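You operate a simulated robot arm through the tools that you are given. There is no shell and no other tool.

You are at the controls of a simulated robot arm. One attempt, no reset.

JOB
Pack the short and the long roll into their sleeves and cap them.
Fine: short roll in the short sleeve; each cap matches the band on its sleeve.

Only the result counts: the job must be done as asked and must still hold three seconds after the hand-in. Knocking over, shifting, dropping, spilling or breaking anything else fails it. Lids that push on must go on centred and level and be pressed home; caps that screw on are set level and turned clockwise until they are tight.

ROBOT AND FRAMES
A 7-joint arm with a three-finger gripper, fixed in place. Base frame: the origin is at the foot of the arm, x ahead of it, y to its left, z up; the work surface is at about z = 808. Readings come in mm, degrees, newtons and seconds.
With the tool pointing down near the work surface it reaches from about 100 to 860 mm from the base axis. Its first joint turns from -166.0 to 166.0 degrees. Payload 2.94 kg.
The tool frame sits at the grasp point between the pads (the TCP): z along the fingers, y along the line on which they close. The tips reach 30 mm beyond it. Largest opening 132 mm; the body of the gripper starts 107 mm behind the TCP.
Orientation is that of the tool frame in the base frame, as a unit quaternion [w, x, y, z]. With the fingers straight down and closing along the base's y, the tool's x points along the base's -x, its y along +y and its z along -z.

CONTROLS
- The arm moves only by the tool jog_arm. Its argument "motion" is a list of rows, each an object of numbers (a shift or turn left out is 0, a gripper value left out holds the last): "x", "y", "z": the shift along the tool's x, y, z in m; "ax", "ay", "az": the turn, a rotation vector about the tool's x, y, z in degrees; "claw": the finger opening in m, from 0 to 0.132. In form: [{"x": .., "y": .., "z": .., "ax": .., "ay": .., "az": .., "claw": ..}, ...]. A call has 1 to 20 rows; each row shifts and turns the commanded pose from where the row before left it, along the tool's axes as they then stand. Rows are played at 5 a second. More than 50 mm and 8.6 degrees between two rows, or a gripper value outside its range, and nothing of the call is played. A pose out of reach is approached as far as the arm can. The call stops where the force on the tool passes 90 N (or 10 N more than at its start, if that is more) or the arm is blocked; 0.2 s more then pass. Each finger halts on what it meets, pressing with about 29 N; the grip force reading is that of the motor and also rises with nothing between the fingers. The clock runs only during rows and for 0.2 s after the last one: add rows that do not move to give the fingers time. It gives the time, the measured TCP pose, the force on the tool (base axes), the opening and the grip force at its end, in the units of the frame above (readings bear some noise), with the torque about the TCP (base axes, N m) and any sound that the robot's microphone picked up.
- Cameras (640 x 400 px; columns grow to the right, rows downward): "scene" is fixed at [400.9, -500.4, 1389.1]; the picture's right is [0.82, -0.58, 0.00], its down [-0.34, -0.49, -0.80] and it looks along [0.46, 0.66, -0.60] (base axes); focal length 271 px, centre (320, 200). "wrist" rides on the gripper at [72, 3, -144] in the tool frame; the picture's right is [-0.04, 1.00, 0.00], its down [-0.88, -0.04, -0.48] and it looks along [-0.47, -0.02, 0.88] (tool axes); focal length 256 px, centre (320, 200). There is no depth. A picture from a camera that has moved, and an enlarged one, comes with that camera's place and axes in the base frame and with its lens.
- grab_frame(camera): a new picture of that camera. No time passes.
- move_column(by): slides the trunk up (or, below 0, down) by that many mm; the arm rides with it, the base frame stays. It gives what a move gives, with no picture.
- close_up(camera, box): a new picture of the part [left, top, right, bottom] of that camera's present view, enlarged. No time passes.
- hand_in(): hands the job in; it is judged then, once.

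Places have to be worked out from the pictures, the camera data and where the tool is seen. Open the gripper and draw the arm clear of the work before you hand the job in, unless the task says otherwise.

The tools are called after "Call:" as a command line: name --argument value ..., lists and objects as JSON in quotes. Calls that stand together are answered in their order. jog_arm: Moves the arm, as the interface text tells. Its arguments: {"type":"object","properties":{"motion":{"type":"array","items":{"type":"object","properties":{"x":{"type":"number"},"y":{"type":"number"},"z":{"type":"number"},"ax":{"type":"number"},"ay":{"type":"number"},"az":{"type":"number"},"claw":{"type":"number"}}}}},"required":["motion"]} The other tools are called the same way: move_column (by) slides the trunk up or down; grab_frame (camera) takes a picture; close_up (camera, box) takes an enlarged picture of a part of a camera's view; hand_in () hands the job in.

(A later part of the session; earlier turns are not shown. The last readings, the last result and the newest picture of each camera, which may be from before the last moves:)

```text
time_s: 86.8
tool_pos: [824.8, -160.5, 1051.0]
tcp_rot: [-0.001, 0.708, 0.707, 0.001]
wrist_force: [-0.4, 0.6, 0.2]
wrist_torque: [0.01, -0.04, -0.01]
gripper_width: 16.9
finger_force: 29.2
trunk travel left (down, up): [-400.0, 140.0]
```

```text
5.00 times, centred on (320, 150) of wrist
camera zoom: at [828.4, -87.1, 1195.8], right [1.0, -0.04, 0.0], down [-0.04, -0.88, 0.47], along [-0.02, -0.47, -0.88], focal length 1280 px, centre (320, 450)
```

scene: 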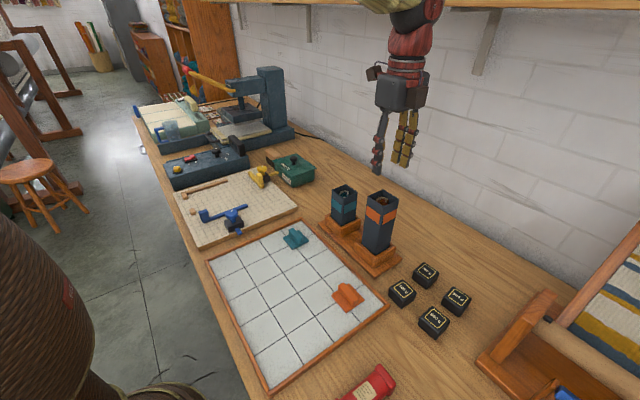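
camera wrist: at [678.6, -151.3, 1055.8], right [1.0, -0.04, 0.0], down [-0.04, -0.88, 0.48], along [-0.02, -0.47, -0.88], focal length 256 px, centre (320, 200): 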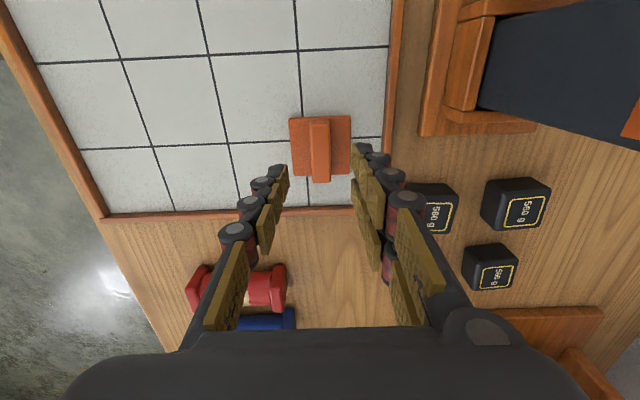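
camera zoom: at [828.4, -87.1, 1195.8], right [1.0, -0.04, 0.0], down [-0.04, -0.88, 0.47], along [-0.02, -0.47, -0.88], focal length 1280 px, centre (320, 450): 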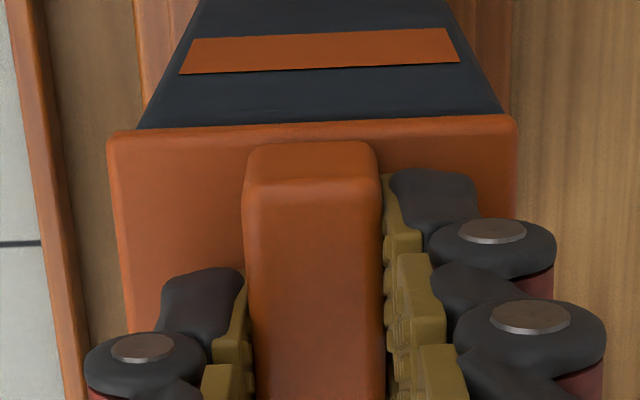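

Now it's close: the sleeve is still about 0.9 mm to +x of the cap. I'll fine-tune, lower another 4 mm and look again.

Call:
jog_arm --motion '[{"y": 0.0009}, {"z": 0.002}, {"z": 0.002}, {}]'

Call:
close_up --camera "scene" --box '[355, 180, 415, 215]'

Call:
close_up --camera "wrist" --box '[260, 110, 380, 190]'

```text
time_s: 87.8
tool_pos: [823.5, -159.0, 1047.6]
tcp_rot: [-0.001, 0.707, 0.707, 0.0]
wrist_force: [0.1, -0.3, -0.2]
wrist_torque: [0.0, 0.0, -0.03]
gripper_width: 16.8
finger_force: 28.9
trunk travel left (down, up): [-400.0, 140.0]
```

```text
10.67 times, centred on (385, 198) of scene
camera zoom: at [400.9, -500.4, 1389.1], right [0.82, -0.58, 0.0], down [-0.34, -0.49, -0.8], along [0.46, 0.66, -0.6], focal length 2890 px, centre (-373, 227)
```

zoom: 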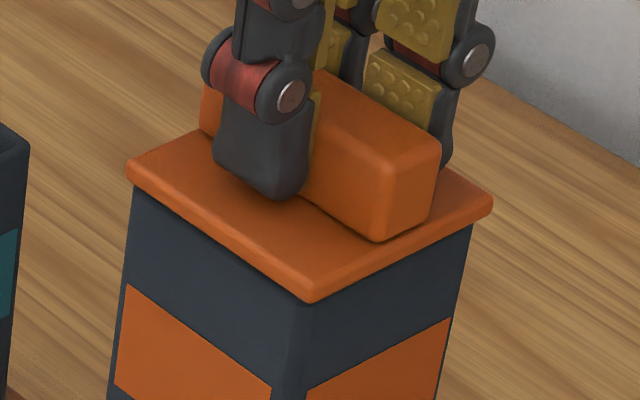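

```text
5.00 times, centred on (320, 150) of wrist
camera zoom: at [828.3, -87.3, 1193.0], right [1.0, -0.04, 0.0], down [-0.04, -0.88, 0.47], along [-0.02, -0.47, -0.88], focal length 1280 px, centre (320, 450)
```

zoom: 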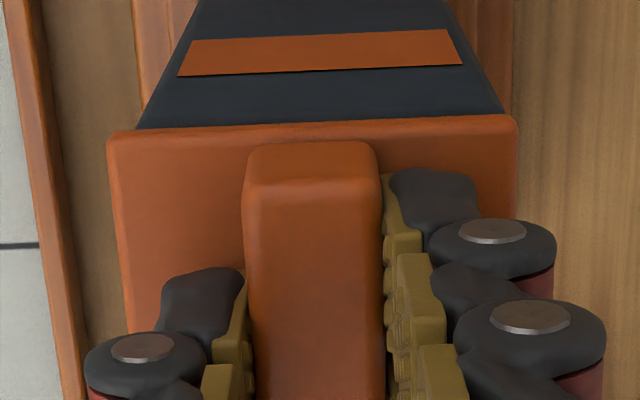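

I'll measure the overhangs more finely with higher zoom on the left, right and front corners.

Call:
close_up --camera "scene" --box '[362, 190, 382, 204]'

Call:
close_up --camera "scene" --box '[390, 192, 410, 206]'

Call:
close_up --camera "scene" --box '[374, 198, 394, 212]'

Call:
close_up --camera "wrist" --box '[275, 120, 305, 145]'

Call:
close_up --camera "wrist" --box '[340, 115, 370, 140]'

```text
16.00 times, centred on (372, 197) of scene
camera zoom: at [400.9, -500.4, 1389.1], right [0.82, -0.58, 0.0], down [-0.34, -0.49, -0.8], along [0.46, 0.66, -0.6], focal length 4335 px, centre (-512, 248)
```

zoom: 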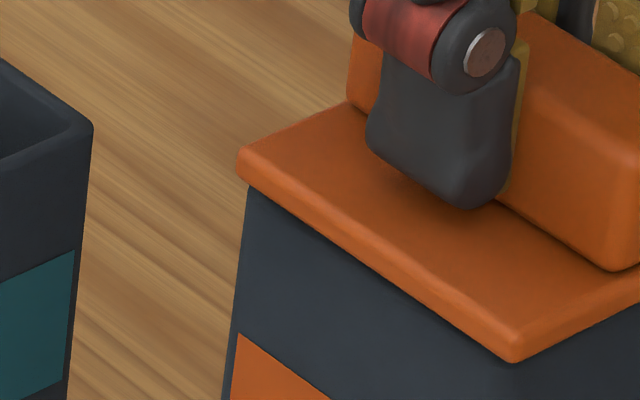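

```text
16.00 times, centred on (400, 199) of scene
camera zoom: at [400.9, -500.4, 1389.1], right [0.82, -0.58, 0.0], down [-0.34, -0.49, -0.8], along [0.46, 0.66, -0.6], focal length 4335 px, centre (-960, 216)
```

zoom: 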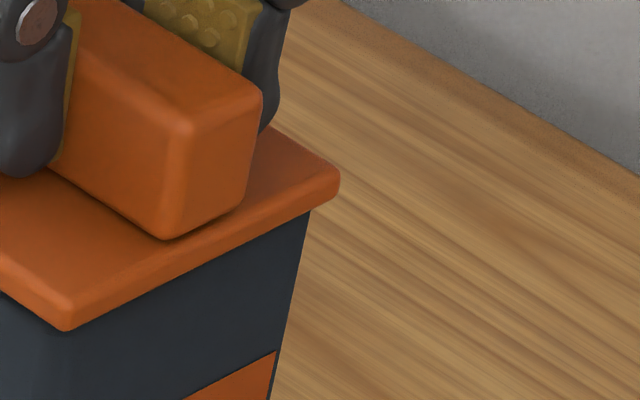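

```text
16.00 times, centred on (384, 205) of scene
camera zoom: at [400.9, -500.4, 1389.1], right [0.82, -0.58, 0.0], down [-0.34, -0.49, -0.8], along [0.46, 0.66, -0.6], focal length 4335 px, centre (-704, 120)
```

zoom: 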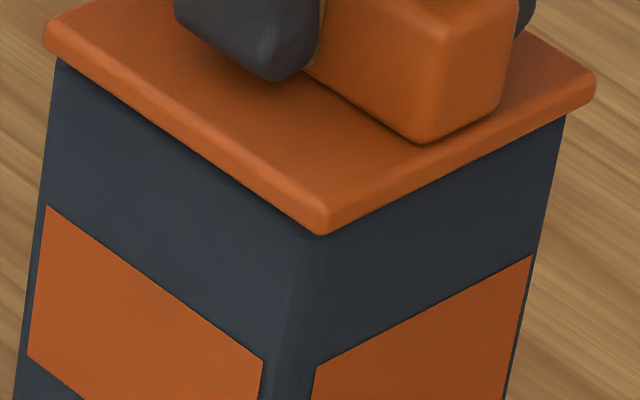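

```text
16.00 times, centred on (290, 132) of wrist
camera zoom: at [828.3, -87.3, 1193.0], right [1.0, -0.04, 0.0], down [-0.04, -0.88, 0.47], along [-0.02, -0.47, -0.88], focal length 4096 px, centre (800, 1280)
```

zoom: 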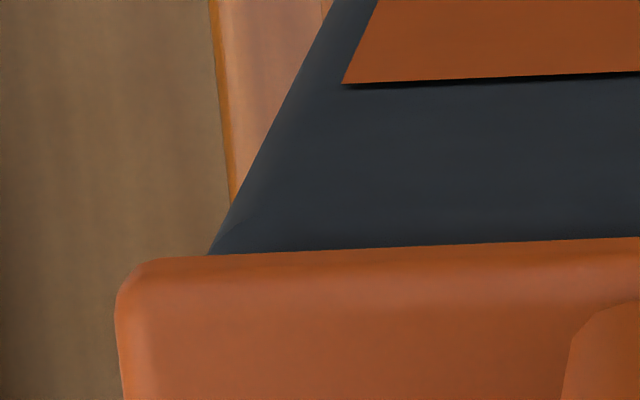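

```text
16.00 times, centred on (355, 128) of wrist
camera zoom: at [828.3, -87.3, 1193.0], right [1.0, -0.04, 0.0], down [-0.04, -0.88, 0.47], along [-0.02, -0.47, -0.88], focal length 4096 px, centre (-240, 1360)
```

zoom: 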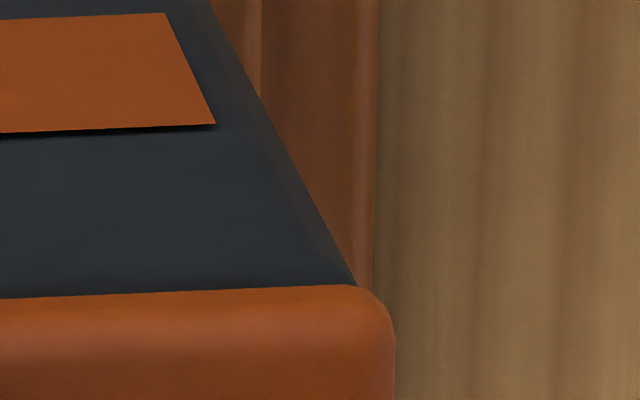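

Both views now agree to about 1 mm; the cap should go slightly towards +x and +y. I'll apply that small shift and check that the picture responds.

Call:
jog_arm --motion '[{"x": 0.0017, "y": 0.001}, {}, {}]'

Call:
close_up --camera "scene" --box '[374, 198, 394, 212]'

Call:
close_up --camera "wrist" --box '[275, 120, 305, 145]'

Call:
close_up --camera "wrist" --box '[340, 115, 370, 140]'

```text
time_s: 88.6
tool_pos: [824.6, -158.0, 1048.9]
tcp_rot: [-0.001, 0.707, 0.707, 0.0]
wrist_force: [0.1, 0.5, -0.9]
wrist_torque: [-0.02, -0.03, 0.02]
gripper_width: 16.8
finger_force: 28.9
trunk travel left (down, up): [-400.0, 140.0]
```

```text
16.00 times, centred on (384, 205) of scene
camera zoom: at [400.9, -500.4, 1389.1], right [0.82, -0.58, 0.0], down [-0.34, -0.49, -0.8], along [0.46, 0.66, -0.6], focal length 4335 px, centre (-704, 120)
```

zoom: 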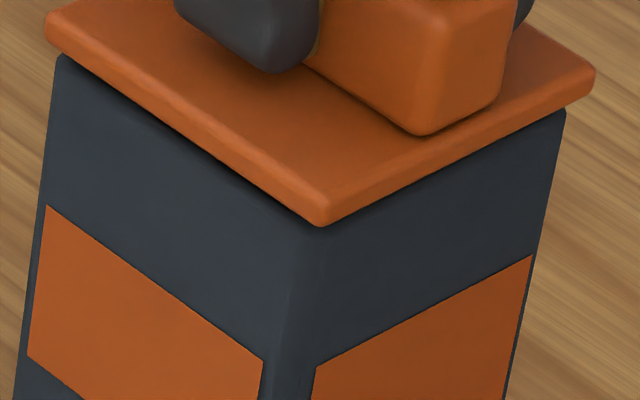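

```text
16.00 times, centred on (290, 132) of wrist
camera zoom: at [829.8, -85.9, 1192.9], right [1.0, -0.04, 0.0], down [-0.04, -0.88, 0.47], along [-0.02, -0.47, -0.88], focal length 4096 px, centre (800, 1280)
```

zoom: 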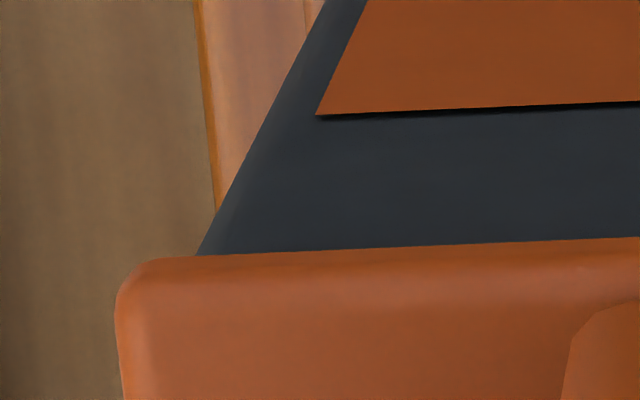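

```text
16.00 times, centred on (355, 128) of wrist
camera zoom: at [829.8, -85.9, 1192.9], right [1.0, -0.04, 0.0], down [-0.04, -0.88, 0.47], along [-0.02, -0.47, -0.88], focal length 4096 px, centre (-240, 1360)
```

zoom: 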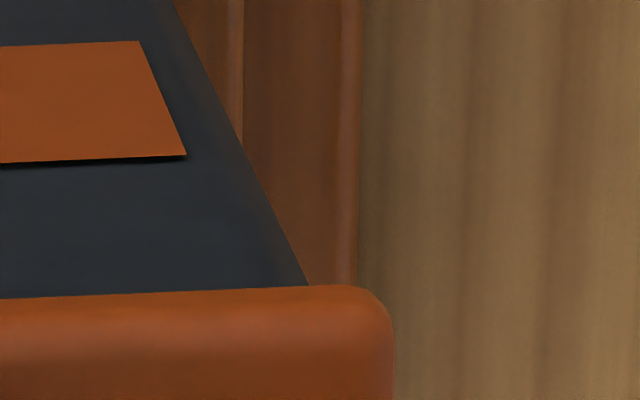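

The overhangs now look symmetric in both views, within about 0.4 mm. I'll lower in 1 mm steps and watch for contact force.

Call:
jog_arm --motion '[{"z": 0.001}, {"z": 0.001}, {}]'

Call:
jog_arm --motion '[{"z": 0.001}, {}]'

Call:
jog_arm --motion '[{"z": 0.001}, {}]'

Call:
close_up --camera "scene" --box '[374, 198, 394, 212]'

```text
time_s: 89.4
tool_pos: [824.8, -159.0, 1044.9]
tcp_rot: [0.0, 0.707, 0.707, 0.0]
wrist_force: [-0.2, -0.2, -0.9]
wrist_torque: [0.01, 0.02, -0.02]
gripper_width: 16.9
finger_force: 28.6
trunk travel left (down, up): [-400.0, 140.0]
```

```text
time_s: 90.0
tool_pos: [825.0, -159.3, 1046.5]
tcp_rot: [0.0, 0.708, 0.707, 0.0]
wrist_force: [-0.7, 0.3, 2.3]
wrist_torque: [0.05, -0.02, -0.04]
gripper_width: 17.0
finger_force: 28.8
trunk travel left (down, up): [-400.0, 140.0]
```

```text
time_s: 90.6
tool_pos: [825.1, -158.6, 1046.1]
tcp_rot: [0.001, 0.707, 0.707, 0.001]
wrist_force: [-1.8, -0.1, 12.2]
wrist_torque: [0.06, 0.08, 0.01]
gripper_width: 16.8
finger_force: 29.3
trunk travel left (down, up): [-400.0, 140.0]
```

```text
16.00 times, centred on (384, 205) of scene
camera zoom: at [400.9, -500.4, 1389.1], right [0.82, -0.58, 0.0], down [-0.34, -0.49, -0.8], along [0.46, 0.66, -0.6], focal length 4335 px, centre (-704, 120)
```

zoom: 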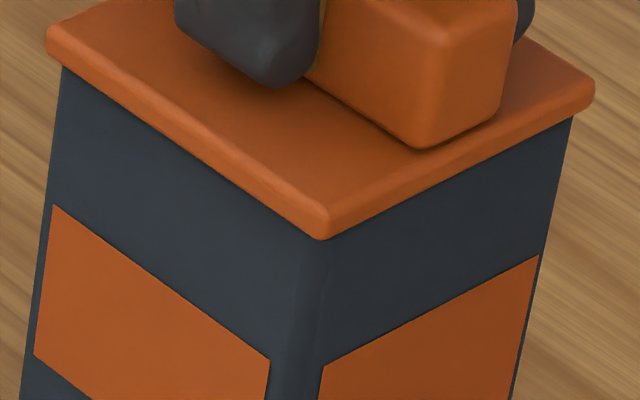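

Contact at about 12 N, and the sleeve shifted by a fraction of a mm in its holder so it's now centred under the cap. I'll keep pressing in small steps and watch force and height.

Call:
jog_arm --motion '[{"z": 0.001}, {}]'

Call:
jog_arm --motion '[{"z": 0.001}, {}]'

Call:
close_up --camera "scene" --box '[374, 198, 394, 212]'

```text
time_s: 91.2
tool_pos: [825.4, -157.7, 1045.5]
tcp_rot: [0.001, 0.707, 0.707, 0.002]
wrist_force: [0.3, -0.4, 17.9]
wrist_torque: [-0.03, -0.04, 0.0]
gripper_width: 16.8
finger_force: 28.8
trunk travel left (down, up): [-400.0, 140.0]
```

```text
time_s: 91.8
tool_pos: [824.3, -158.9, 1045.9]
tcp_rot: [0.002, 0.707, 0.707, 0.001]
wrist_force: [1.1, 0.2, 26.2]
wrist_torque: [0.01, -0.04, 0.04]
gripper_width: 16.9
finger_force: 29.5
trunk travel left (down, up): [-400.0, 140.0]
```

```text
16.00 times, centred on (384, 205) of scene
camera zoom: at [400.9, -500.4, 1389.1], right [0.82, -0.58, 0.0], down [-0.34, -0.49, -0.8], along [0.46, 0.66, -0.6], focal length 4335 px, centre (-704, 120)
```

zoom: 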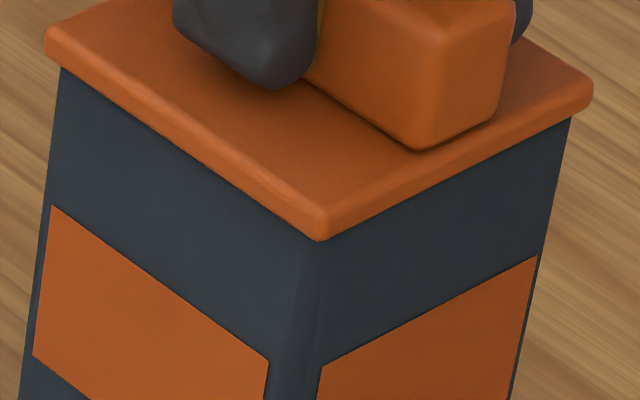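

Force rises about 8 N per mm and the cap stays flat on the rim. I'll keep pressing to around 50 N.

Call:
jog_arm --motion '[{"z": 0.001}, {"z": 0.001}, {}]'

Call:
jog_arm --motion '[{"z": 0.001}, {"z": 0.001}, {}]'

Call:
close_up --camera "scene" --box '[374, 198, 394, 212]'

Call:
close_up --camera "wrist" --box '[260, 110, 380, 190]'

```text
time_s: 92.6
tool_pos: [824.3, -159.2, 1045.8]
tcp_rot: [0.002, 0.707, 0.707, 0.003]
wrist_force: [1.2, 0.1, 40.0]
wrist_torque: [0.04, -0.02, 0.01]
gripper_width: 16.9
finger_force: 28.9
trunk travel left (down, up): [-400.0, 140.0]
```

```text
time_s: 93.4
tool_pos: [825.1, -158.1, 1044.7]
tcp_rot: [0.003, 0.708, 0.707, 0.003]
wrist_force: [1.4, -0.8, 44.0]
wrist_torque: [-0.04, 0.04, -0.01]
gripper_width: 16.5
finger_force: 29.2
trunk travel left (down, up): [-400.0, 140.0]
```

```text
16.00 times, centred on (384, 205) of scene
camera zoom: at [400.9, -500.4, 1389.1], right [0.82, -0.58, 0.0], down [-0.34, -0.49, -0.8], along [0.46, 0.66, -0.6], focal length 4335 px, centre (-704, 120)
```

zoom: 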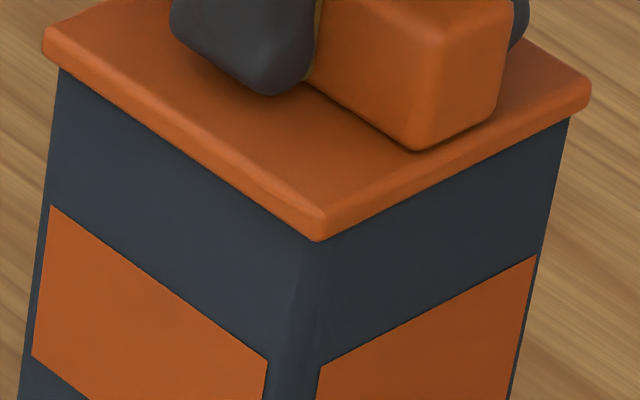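

```text
5.00 times, centred on (320, 150) of wrist
camera zoom: at [828.1, -85.5, 1189.1], right [1.0, -0.04, 0.01], down [-0.04, -0.88, 0.48], along [-0.01, -0.48, -0.88], focal length 1280 px, centre (320, 450)
```

zoom: 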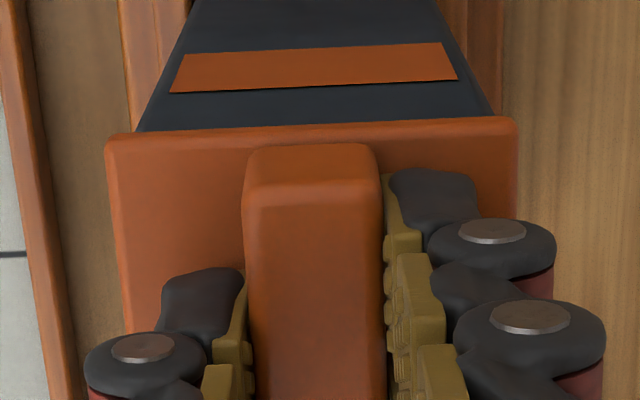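

At about 44 N the pads began to slip on the handle, with the plate flush on the rim. I'll unload, release, and then press on the handle top with closed fingers to make sure it's home.

Call:
jog_arm --motion '[{"z": -0.002}, {"z": -0.002}, {"z": -0.001}, {}]'

Call:
jog_arm --motion '[{"claw": 0.045}, {}, {}, {}, {"z": -0.02}, {"z": -0.03}, {"z": -0.03}, {}]'

Call:
close_up --camera "scene" --box '[350, 175, 420, 225]'

Call:
grab_frame --camera "wrist"

```text
time_s: 94.4
tool_pos: [823.5, -157.7, 1045.1]
tcp_rot: [0.0, 0.707, 0.707, 0.001]
wrist_force: [4.4, -2.3, 25.4]
wrist_torque: [-0.24, -0.17, 0.07]
gripper_width: 16.8
finger_force: 29.4
trunk travel left (down, up): [-400.0, 140.0]
```

```text
time_s: 96.2
tool_pos: [825.4, -157.6, 1122.1]
tcp_rot: [-0.002, 0.707, 0.707, 0.0]
wrist_force: [0.9, 1.1, -0.2]
wrist_torque: [-0.01, 0.02, 0.01]
gripper_width: 45.2
finger_force: 0.1
trunk travel left (down, up): [-400.0, 140.0]
```

```text
8.00 times, centred on (385, 200) of scene
camera zoom: at [400.9, -500.4, 1389.1], right [0.82, -0.58, 0.0], down [-0.34, -0.49, -0.8], along [0.46, 0.66, -0.6], focal length 2168 px, centre (-200, 200)
```

zoom: 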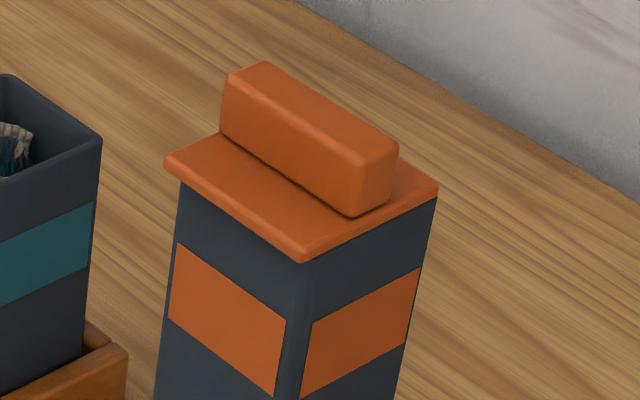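

```text
taken
camera wrist: at [830.8, -85.4, 1267.7], right [1.0, -0.04, 0.0], down [-0.04, -0.88, 0.47], along [-0.02, -0.47, -0.88], focal length 256 px, centre (320, 200)
```

wrist: 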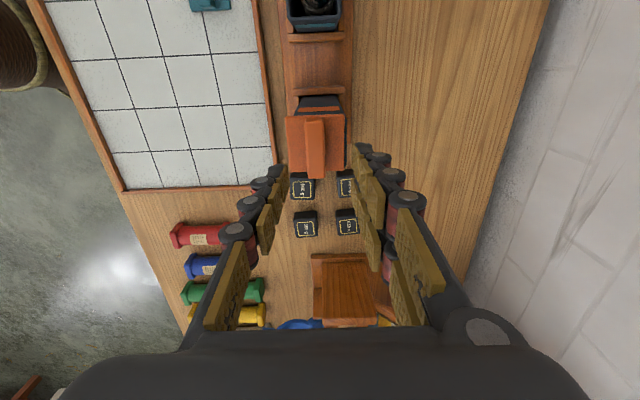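

The cap stayed on. I'll zoom to re-check the centring after release.

Call:
close_up --camera "scene" --box '[374, 198, 394, 212]'

Call:
close_up --camera "wrist" --box '[280, 85, 350, 130]'

Call:
close_up --camera "scene" --box '[320, 180, 420, 280]'

```text
16.00 times, centred on (384, 205) of scene
camera zoom: at [400.9, -500.4, 1389.1], right [0.82, -0.58, 0.0], down [-0.34, -0.49, -0.8], along [0.46, 0.66, -0.6], focal length 4335 px, centre (-704, 120)
```

zoom: 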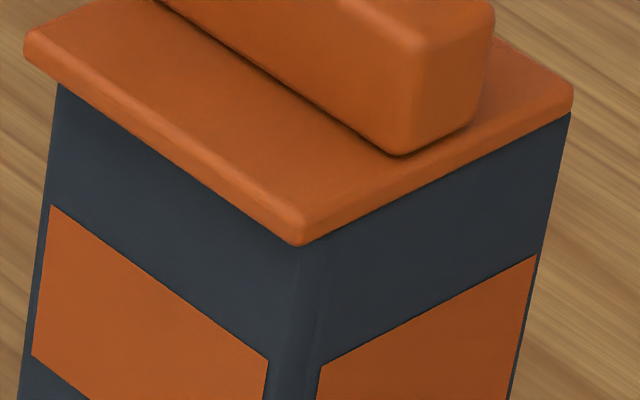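

```text
8.89 times, centred on (315, 108) of wrist
camera zoom: at [830.8, -85.4, 1267.7], right [1.0, -0.04, 0.0], down [-0.04, -0.88, 0.47], along [-0.02, -0.47, -0.88], focal length 2276 px, centre (364, 1022)
```

zoom: 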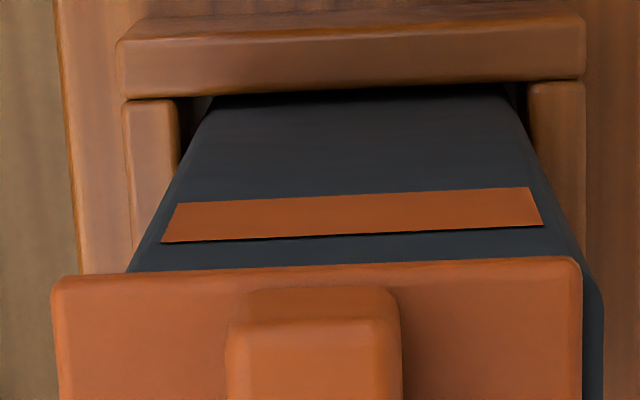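

```text
4.00 times, centred on (370, 230) of scene
camera zoom: at [400.9, -500.4, 1389.1], right [0.82, -0.58, 0.0], down [-0.34, -0.49, -0.8], along [0.46, 0.66, -0.6], focal length 1084 px, centre (120, 80)
```

zoom: 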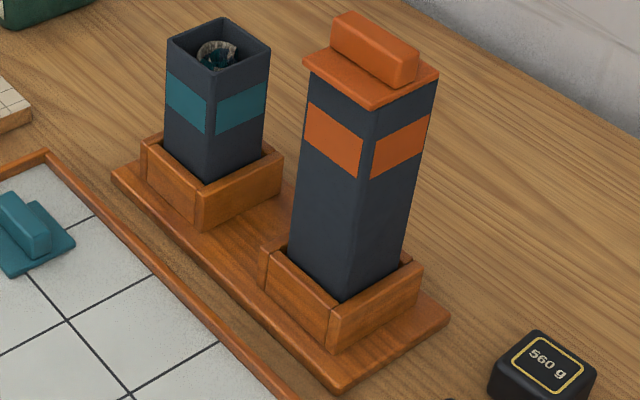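

After release the cap had slid about 4 mm towards −x, because I let go with a lateral preload still on it. I'll go back down with open fingers and let closing re-centre the handle on the sleeve axis.

Call:
jog_arm --motion '[{"y": 0.0005, "z": 0.03}, {"z": 0.025}, {"z": 0.015}, {"z": 0.006}, {}]'

Call:
jog_arm --motion '[{"claw": 0.035}, {"claw": 0.03}, {"claw": 0.025}, {"claw": 0.02}, {"claw": 0.005}, {}, {}, {}]'

Call:
close_up --camera "scene" --box '[374, 198, 394, 212]'

Call:
close_up --camera "wrist" --box '[260, 110, 380, 190]'

```text
time_s: 97.4
tool_pos: [825.9, -159.9, 1045.9]
tcp_rot: [0.001, 0.707, 0.707, 0.0]
wrist_force: [0.6, -0.1, 0.8]
wrist_torque: [-0.03, -0.01, 0.0]
gripper_width: 45.0
finger_force: 0.1
trunk travel left (down, up): [-400.0, 140.0]
```

```text
time_s: 99.2
tool_pos: [826.3, -158.8, 1045.9]
tcp_rot: [-0.001, 0.707, 0.707, 0.0]
wrist_force: [-0.5, -0.9, 0.9]
wrist_torque: [-0.03, 0.01, 0.01]
gripper_width: 16.8
finger_force: 28.7
trunk travel left (down, up): [-400.0, 140.0]
```

```text
16.00 times, centred on (384, 205) of scene
camera zoom: at [400.9, -500.4, 1389.1], right [0.82, -0.58, 0.0], down [-0.34, -0.49, -0.8], along [0.46, 0.66, -0.6], focal length 4335 px, centre (-704, 120)
```

zoom: 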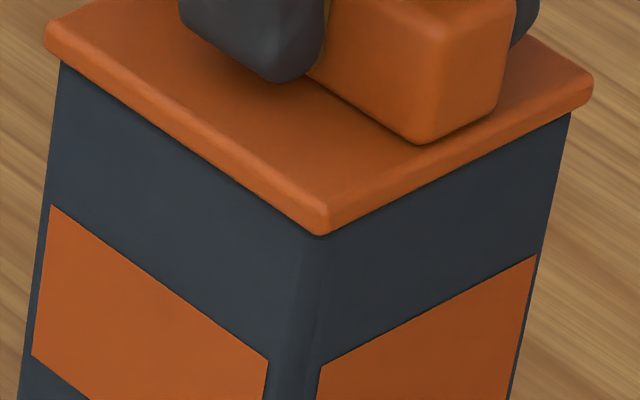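

```text
5.00 times, centred on (320, 150) of wrist
camera zoom: at [830.6, -86.5, 1191.2], right [1.0, -0.04, 0.0], down [-0.04, -0.88, 0.47], along [-0.02, -0.47, -0.88], focal length 1280 px, centre (320, 450)
```

zoom: 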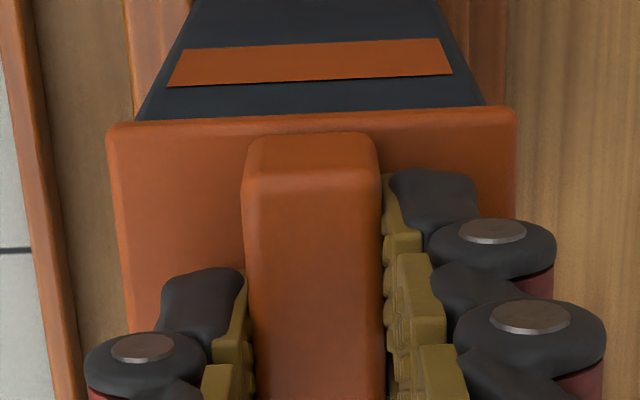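

Re-centred in x: wrist and scene agree the cap is within about 0.7 mm in x, but about 1.5 mm too far in +y. I'll lift 2 mm with the cap gripped, shift, and set it down again.

Call:
jog_arm --motion '[{"z": -0.002}, {}, {"x": -0.0014, "y": -0.0006}, {}, {}]'

Call:
close_up --camera "scene" --box '[374, 198, 394, 212]'

Call:
close_up --camera "wrist" --box '[260, 110, 380, 190]'

```text
time_s: 100.4
tool_pos: [824.5, -158.9, 1048.5]
tcp_rot: [0.0, 0.707, 0.707, 0.001]
wrist_force: [-0.5, 1.6, -0.5]
wrist_torque: [-0.03, -0.01, -0.03]
gripper_width: 16.8
finger_force: 28.9
trunk travel left (down, up): [-400.0, 140.0]
```

```text
16.00 times, centred on (384, 205) of scene
camera zoom: at [400.9, -500.4, 1389.1], right [0.82, -0.58, 0.0], down [-0.34, -0.49, -0.8], along [0.46, 0.66, -0.6], focal length 4335 px, centre (-704, 120)
```

zoom: 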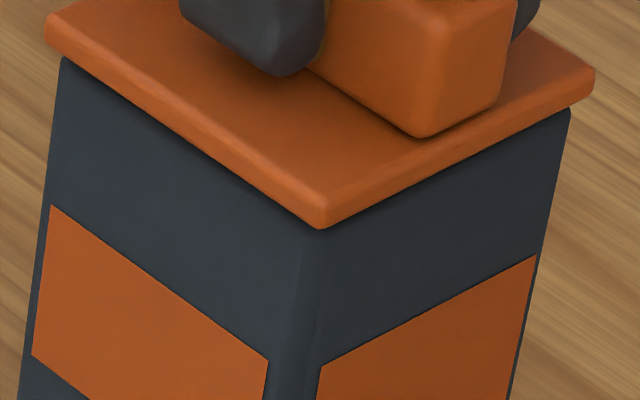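

```text
5.00 times, centred on (320, 150) of wrist
camera zoom: at [829.5, -87.2, 1193.3], right [1.0, -0.04, 0.0], down [-0.04, -0.88, 0.47], along [-0.02, -0.47, -0.88], focal length 1280 px, centre (320, 450)
```

zoom: 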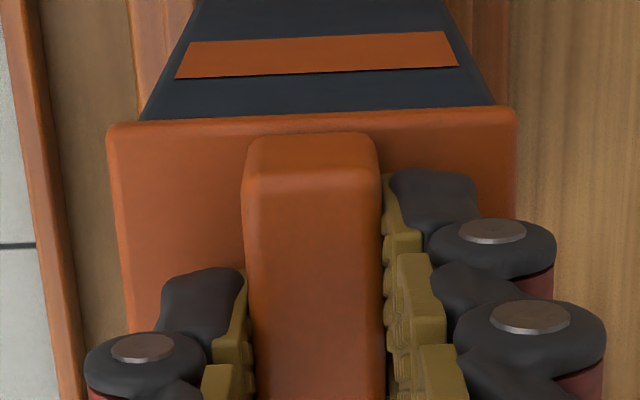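

Cap and sleeve are now aligned within about 0.5 mm in both views. I'll press down again in steps, watching force and listening for a click.

Call:
jog_arm --motion '[{"z": 0.001}, {"z": 0.001}, {"z": 0.001}, {"z": 0.001}, {"z": 0.001}, {"z": 0.001}, {}]'

Call:
close_up --camera "scene" --box '[374, 198, 394, 212]'

```text
time_s: 102.0
tool_pos: [825.9, -161.0, 1045.8]
tcp_rot: [0.003, 0.707, 0.707, 0.002]
wrist_force: [0.3, -0.1, 19.1]
wrist_torque: [0.08, 0.01, 0.01]
gripper_width: 16.7
finger_force: 28.7
trunk travel left (down, up): [-400.0, 140.0]
```

```text
16.00 times, centred on (384, 205) of scene
camera zoom: at [400.9, -500.4, 1389.1], right [0.82, -0.58, 0.0], down [-0.34, -0.49, -0.8], along [0.46, 0.66, -0.6], focal length 4335 px, centre (-704, 120)
```

zoom: 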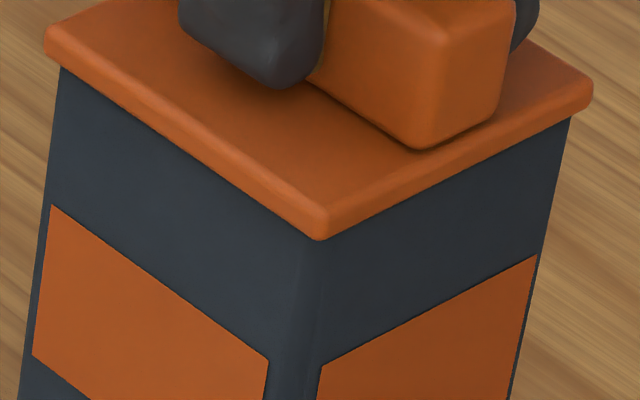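

It's flush at 19 N. I'll press on to about 40 N, then unload fully before releasing.

Call:
jog_arm --motion '[{"z": 0.001}, {"z": 0.001}, {"z": 0.001}, {}, {}]'

Call:
jog_arm --motion '[{"z": -0.001}, {"z": -0.001}, {"z": -0.001}, {"z": -0.001}, {"z": -0.001}, {}, {}]'

```text
time_s: 103.2
tool_pos: [825.0, -159.0, 1047.1]
tcp_rot: [0.003, 0.707, 0.707, 0.003]
wrist_force: [1.5, 0.1, 40.6]
wrist_torque: [0.0, -0.05, 0.03]
gripper_width: 16.7
finger_force: 28.7
trunk travel left (down, up): [-400.0, 140.0]
```

```text
time_s: 104.8
tool_pos: [823.9, -159.6, 1045.5]
tcp_rot: [0.001, 0.707, 0.707, 0.0]
wrist_force: [3.3, -1.2, 24.5]
wrist_torque: [-0.17, -0.06, 0.03]
gripper_width: 16.9
finger_force: 29.5
trunk travel left (down, up): [-400.0, 140.0]
```

I'll keep unloading in 1 mm steps until the vertical force is near zero.

Call:
jog_arm --motion '[{"z": -0.001}, {}, {}]'

Call:
jog_arm --motion '[{"z": -0.001}, {}, {}]'

```text
time_s: 105.6
tool_pos: [822.6, -158.8, 1044.7]
tcp_rot: [-0.001, 0.707, 0.708, 0.0]
wrist_force: [2.5, 0.4, 14.6]
wrist_torque: [0.04, -0.07, -0.01]
gripper_width: 16.9
finger_force: 28.9
trunk travel left (down, up): [-400.0, 140.0]
```

```text
time_s: 106.4
tool_pos: [824.7, -159.6, 1045.8]
tcp_rot: [-0.001, 0.707, 0.707, 0.0]
wrist_force: [0.8, 0.1, 2.5]
wrist_torque: [0.05, -0.04, 0.0]
gripper_width: 16.9
finger_force: 29.1
trunk travel left (down, up): [-400.0, 140.0]
```

Force is nearly zero now. I'll check the alignment before opening.

Call:
close_up --camera "scene" --box '[374, 198, 394, 212]'

Call:
close_up --camera "wrist" --box '[260, 110, 380, 190]'

```text
16.00 times, centred on (384, 205) of scene
camera zoom: at [400.9, -500.4, 1389.1], right [0.82, -0.58, 0.0], down [-0.34, -0.49, -0.8], along [0.46, 0.66, -0.6], focal length 4335 px, centre (-704, 120)
```

zoom: 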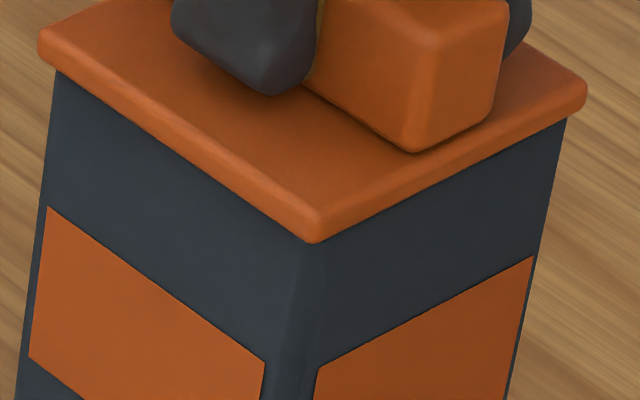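

```text
5.00 times, centred on (320, 150) of wrist
camera zoom: at [828.8, -87.2, 1190.4], right [1.0, -0.04, 0.0], down [-0.04, -0.88, 0.47], along [-0.02, -0.47, -0.88], focal length 1280 px, centre (320, 450)
```

zoom: 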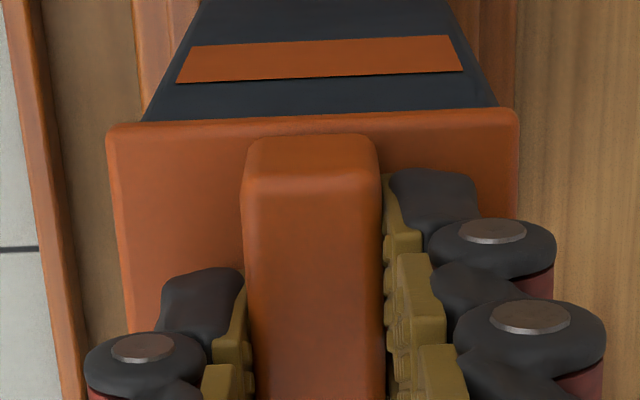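

Offset is about −0.9 mm in x and 0.2 mm in y, which is fine. I'll open the gripper and check that the cap doesn't shift.

Call:
jog_arm --motion '[{"claw": 0.02}, {"claw": 0.025}, {"claw": 0.035}, {"claw": 0.045}, {}, {}]'

Call:
close_up --camera "scene" --box '[374, 198, 394, 212]'

Call:
close_up --camera "wrist" --box '[260, 110, 380, 190]'

```text
time_s: 107.8
tool_pos: [824.1, -159.6, 1045.8]
tcp_rot: [-0.001, 0.707, 0.707, 0.001]
wrist_force: [-0.2, 0.0, -0.8]
wrist_torque: [0.0, -0.03, 0.0]
gripper_width: 45.0
finger_force: 0.1
trunk travel left (down, up): [-400.0, 140.0]
heard: snap
```

```text
16.00 times, centred on (384, 205) of scene
camera zoom: at [400.9, -500.4, 1389.1], right [0.82, -0.58, 0.0], down [-0.34, -0.49, -0.8], along [0.46, 0.66, -0.6], focal length 4335 px, centre (-704, 120)
```

zoom: 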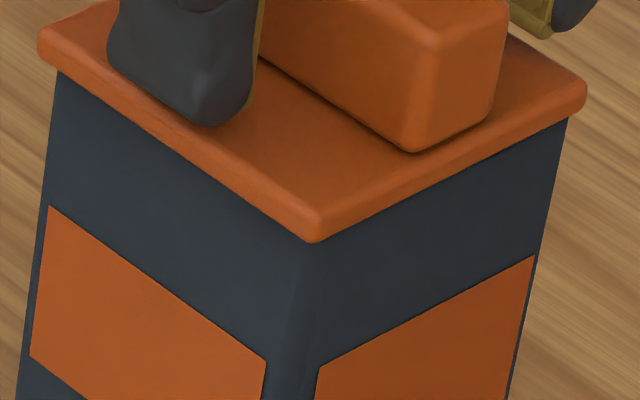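

```text
5.00 times, centred on (320, 150) of wrist
camera zoom: at [829.5, -87.4, 1191.6], right [1.0, -0.04, 0.0], down [-0.04, -0.88, 0.47], along [-0.02, -0.47, -0.88], focal length 1280 px, centre (320, 450)
```

zoom: 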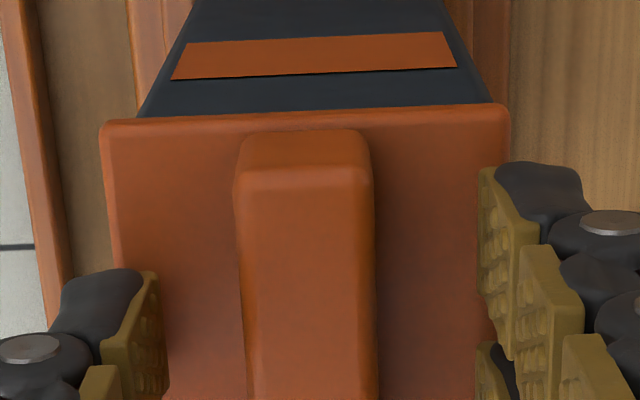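

The microphone reported a snap and the cap is flush and centred, so the long sleeve is capped. I'll raise clear and move over the teal cap.

Call:
jog_arm --motion '[{"z": -0.005}, {"z": -0.02}, {"z": -0.03}, {"z": -0.02}, {}, {"x": 0.044, "y": -0.01}, {"x": 0.044, "y": -0.02}, {"x": 0.044, "y": -0.02}, {"x": 0.043, "y": -0.02}, {"y": -0.04}, {"y": -0.0395}, {}]'

Call:
grab_frame --camera "scene"

Call:
grab_frame --camera "wrist"

```text
time_s: 110.4
tool_pos: [676.1, 16.4, 1122.6]
tcp_rot: [0.001, 0.707, 0.707, 0.001]
wrist_force: [-0.3, 0.6, 0.5]
wrist_torque: [-0.03, 0.04, 0.01]
gripper_width: 45.0
finger_force: 0.1
trunk travel left (down, up): [-400.0, 140.0]
```

```text
taken
```

scene: 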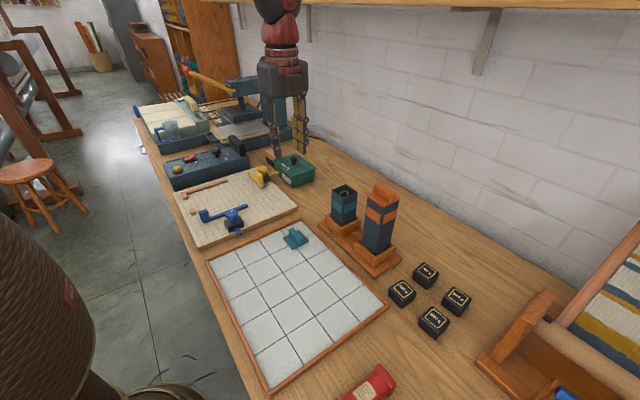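

```text
taken
camera wrist: at [679.1, 88.0, 1266.3], right [1.0, -0.04, 0.0], down [-0.04, -0.88, 0.47], along [-0.02, -0.47, -0.88], focal length 256 px, centre (320, 200)
```

wrist: 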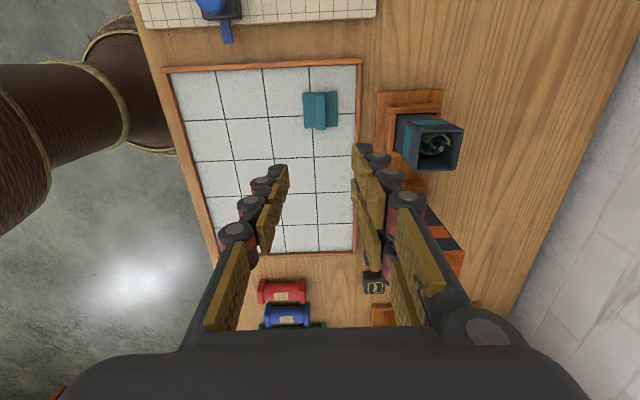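

I'll go down to about z=911 over the teal cap and measure it there.

Call:
jog_arm --motion '[{"z": 0.042}, {"z": 0.042}, {"z": 0.042}, {"z": 0.042}, {"z": 0.043}, {}]'

Call:
close_up --camera "wrist" --box '[260, 100, 380, 190]'

Call:
close_up --camera "scene" --box '[250, 190, 350, 270]'

```text
time_s: 111.8
tool_pos: [673.2, 15.7, 911.5]
tcp_rot: [0.0, 0.707, 0.708, 0.0]
wrist_force: [0.2, 0.5, -0.1]
wrist_torque: [0.01, 0.02, 0.03]
gripper_width: 45.0
finger_force: 0.0
trunk travel left (down, up): [-400.0, 140.0]
```

```text
4.44 times, centred on (320, 145) of wrist
camera zoom: at [677.1, 87.3, 1056.3], right [1.0, -0.04, 0.0], down [-0.04, -0.88, 0.47], along [-0.02, -0.47, -0.88], focal length 1138 px, centre (320, 444)
```

zoom: 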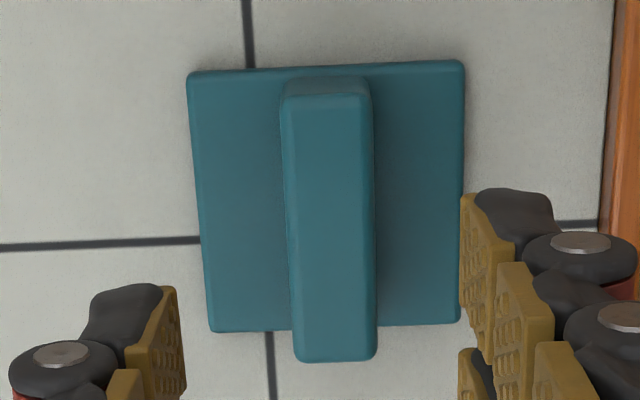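

```text
5.00 times, centred on (300, 230) of scene
camera zoom: at [400.9, -500.4, 1389.1], right [0.82, -0.58, 0.0], down [-0.34, -0.49, -0.8], along [0.46, 0.66, -0.6], focal length 1355 px, centre (420, 50)
```

zoom: 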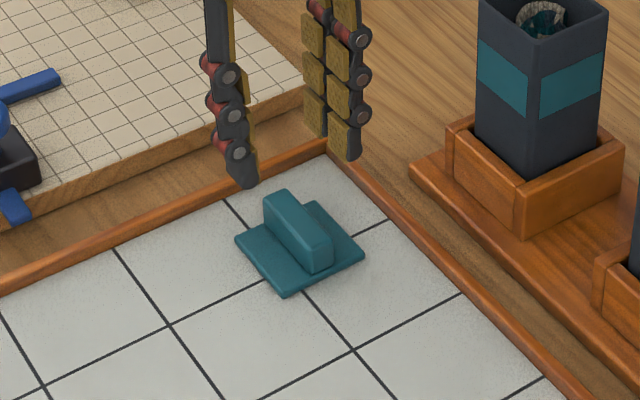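

The teal cap sits about 2.2 mm in +x and 1.2 mm in +y of the grasp line. I'll correct that, go down and grip the handle.

Call:
jog_arm --motion '[{"x": 0.0014, "y": 0.0022}, {"z": 0.025}, {"z": 0.02}, {"z": 0.012}, {"z": 0.008}, {}]'

Call:
close_up --camera "wrist" --box '[240, 100, 400, 220]'

Call:
close_up --camera "scene" --box '[260, 195, 340, 265]'

```text
time_s: 113.2
tool_pos: [678.0, 16.4, 845.5]
tcp_rot: [-0.001, 0.707, 0.707, 0.0]
wrist_force: [0.0, -0.5, 0.0]
wrist_torque: [-0.02, -0.02, 0.05]
gripper_width: 45.0
finger_force: 0.0
trunk travel left (down, up): [-400.0, 140.0]
```

```text
3.33 times, centred on (320, 160) of wrist
camera zoom: at [682.0, 89.1, 991.0], right [1.0, -0.04, 0.0], down [-0.04, -0.88, 0.47], along [-0.02, -0.47, -0.88], focal length 853 px, centre (320, 333)
```

zoom: 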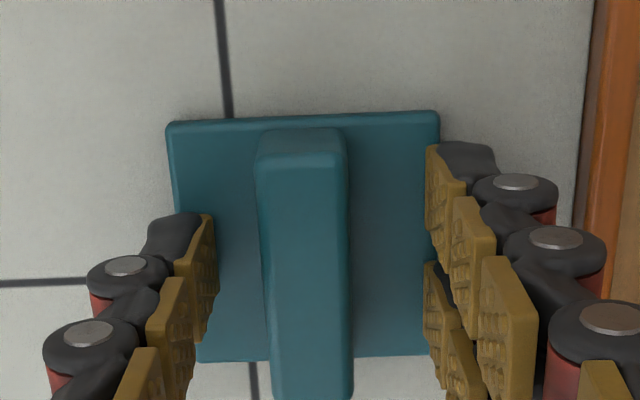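

```text
5.71 times, centred on (300, 230) of scene
camera zoom: at [400.9, -500.4, 1389.1], right [0.82, -0.58, 0.0], down [-0.34, -0.49, -0.8], along [0.46, 0.66, -0.6], focal length 1548 px, centre (434, 29)
```

zoom: 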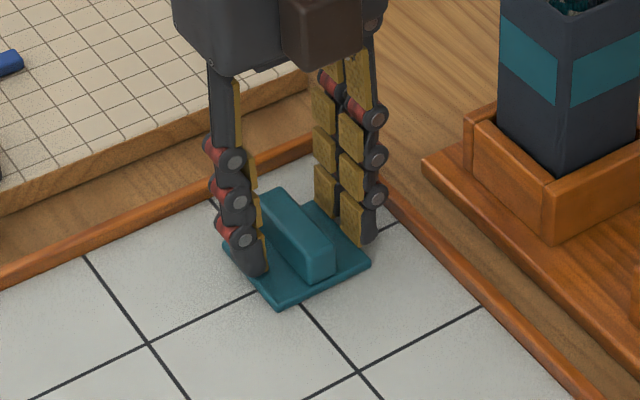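

The cap is now about 2 mm to −x of the grasp line. I'll nudge back and close.

Call:
jog_arm --motion '[{"y": -0.0022}, {}, {}, {"claw": 0.03}, {"claw": 0.02}, {"claw": 0.005}, {}, {}, {}]'

Call:
close_up --camera "wrist" --box '[240, 100, 400, 220]'

```text
time_s: 115.2
tool_pos: [675.6, 17.2, 846.0]
tcp_rot: [-0.001, 0.707, 0.707, 0.0]
wrist_force: [0.4, 0.3, 0.0]
wrist_torque: [0.0, -0.02, -0.02]
gripper_width: 16.9
finger_force: 29.1
trunk travel left (down, up): [-400.0, 140.0]
```

```text
3.33 times, centred on (320, 160) of wrist
camera zoom: at [680.1, 89.0, 990.7], right [1.0, -0.04, 0.0], down [-0.04, -0.88, 0.47], along [-0.02, -0.47, -0.88], focal length 853 px, centre (320, 333)
```

zoom: 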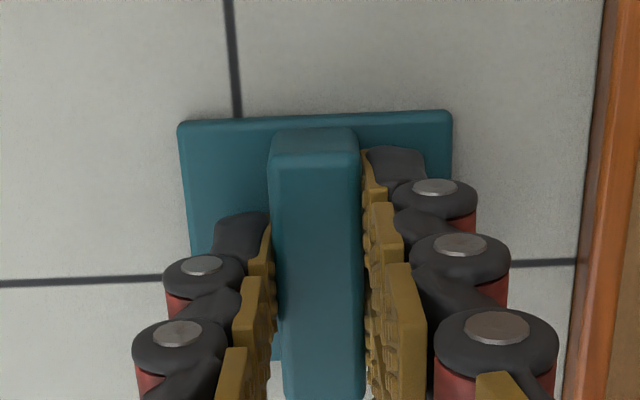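

The grip matches the orange one, with the cap at the same place in the wrist view. I'll lift and move over the short sleeve, estimated centre (825.5, -20.8), rim z≈946.

Call:
jog_arm --motion '[{"z": -0.006}, {"z": -0.014}, {"z": -0.03}, {"z": -0.038}, {"z": -0.038}, {"z": -0.038}, {}, {"x": -0.009, "y": 0.0375}, {"x": -0.009, "y": 0.0375}, {"x": -0.009, "y": 0.0375}, {"x": -0.0088, "y": 0.0374}, {}, {}]'

Call:
close_up --camera "wrist" --box '[240, 90, 400, 210]'

Call:
close_up --camera "scene" --box '[310, 160, 390, 220]'

```text
time_s: 118.0
tool_pos: [824.8, -18.2, 1012.7]
tcp_rot: [0.0, 0.707, 0.707, -0.001]
wrist_force: [-0.5, 0.0, -0.7]
wrist_torque: [-0.02, 0.02, 0.0]
gripper_width: 16.6
finger_force: 29.3
trunk travel left (down, up): [-400.0, 140.0]
```

```text
3.33 times, centred on (320, 150) of wrist
camera zoom: at [830.7, 54.1, 1157.0], right [1.0, -0.04, 0.0], down [-0.04, -0.88, 0.47], along [-0.02, -0.47, -0.88], focal length 853 px, centre (320, 367)
```

zoom: 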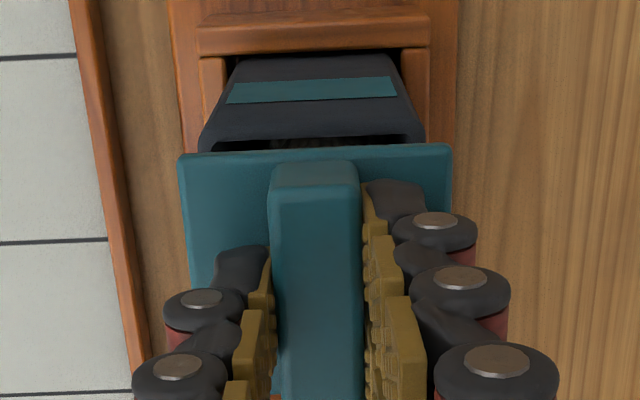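

```text
6.67 times, centred on (350, 190) of scene
camera zoom: at [400.9, -500.4, 1389.1], right [0.82, -0.58, 0.0], down [-0.34, -0.49, -0.8], along [0.46, 0.66, -0.6], focal length 1806 px, centre (120, 267)
```

zoom: 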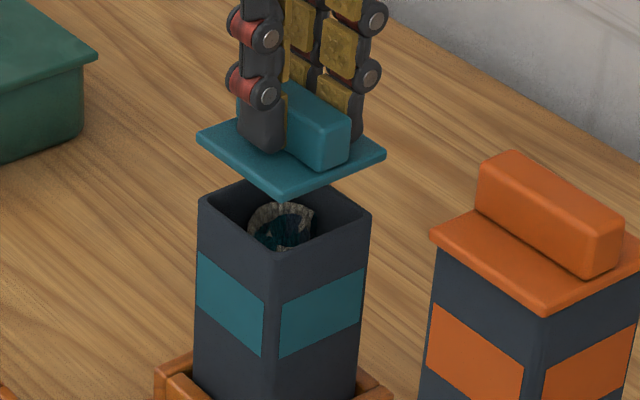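

I'll zoom in on the rim relative to the held cap.

Call:
close_up --camera "wrist" --box '[280, 105, 355, 145]'

Call:
close_up --camera "scene" --box '[325, 175, 375, 210]'

```text
8.53 times, centred on (318, 125) of wrist
camera zoom: at [830.7, 54.1, 1157.0], right [1.0, -0.04, 0.0], down [-0.04, -0.88, 0.47], along [-0.02, -0.47, -0.88], focal length 2184 px, centre (341, 840)
```

zoom: 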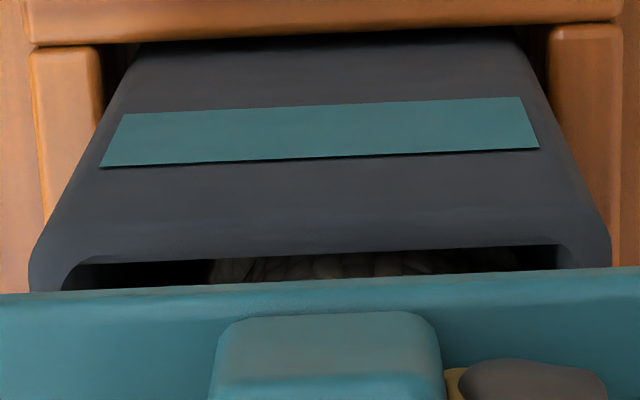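

```text
11.43 times, centred on (350, 192) of scene
camera zoom: at [400.9, -500.4, 1389.1], right [0.82, -0.58, 0.0], down [-0.34, -0.49, -0.8], along [0.46, 0.66, -0.6], focal length 3096 px, centre (-23, 286)
```

zoom: 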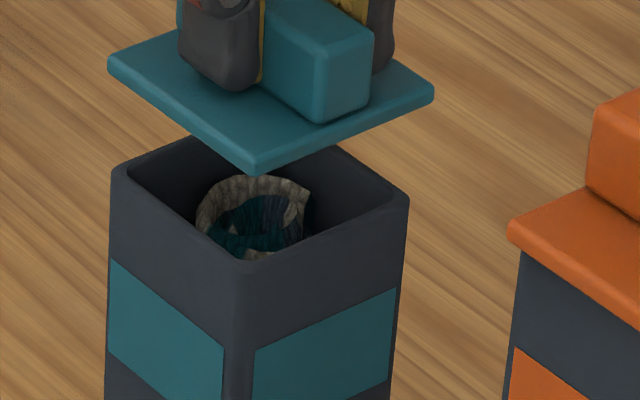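

By the wrist view the cap is about 1.2 mm too far in +x and near zero in y. I'll correct, lower 18 mm and re-check.

Call:
jog_arm --motion '[{"x": -0.0003, "y": -0.0012}, {"z": 0.006}, {"z": 0.006}, {"z": 0.006}, {}, {}]'

Call:
close_up --camera "scene" --box '[325, 175, 375, 210]'

Call:
close_up --camera "wrist" --box '[260, 110, 380, 190]'

```text
time_s: 119.4
tool_pos: [823.9, -18.8, 992.4]
tcp_rot: [0.0, 0.707, 0.707, 0.0]
wrist_force: [-0.6, -0.2, 0.1]
wrist_torque: [0.02, 0.03, 0.02]
gripper_width: 16.8
finger_force: 28.6
trunk travel left (down, up): [-400.0, 140.0]
```

```text
11.43 times, centred on (350, 192) of scene
camera zoom: at [400.9, -500.4, 1389.1], right [0.82, -0.58, 0.0], down [-0.34, -0.49, -0.8], along [0.46, 0.66, -0.6], focal length 3096 px, centre (-23, 286)
```

zoom: 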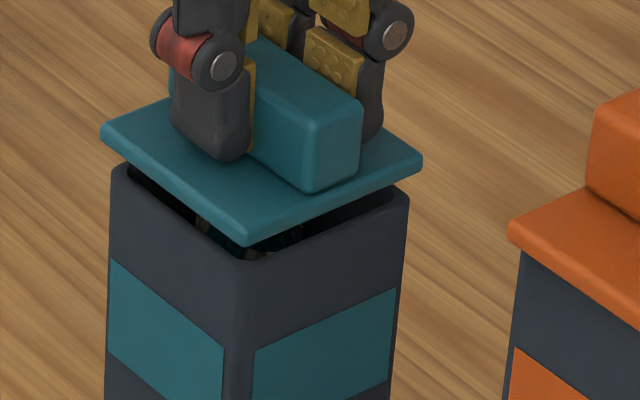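

```text
5.00 times, centred on (320, 150) of wrist
camera zoom: at [828.7, 53.7, 1137.8], right [1.0, -0.04, 0.0], down [-0.04, -0.88, 0.47], along [-0.02, -0.47, -0.88], focal length 1280 px, centre (320, 450)
```

zoom: 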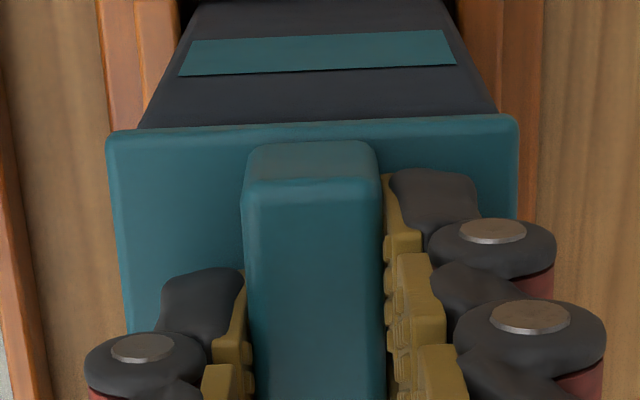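

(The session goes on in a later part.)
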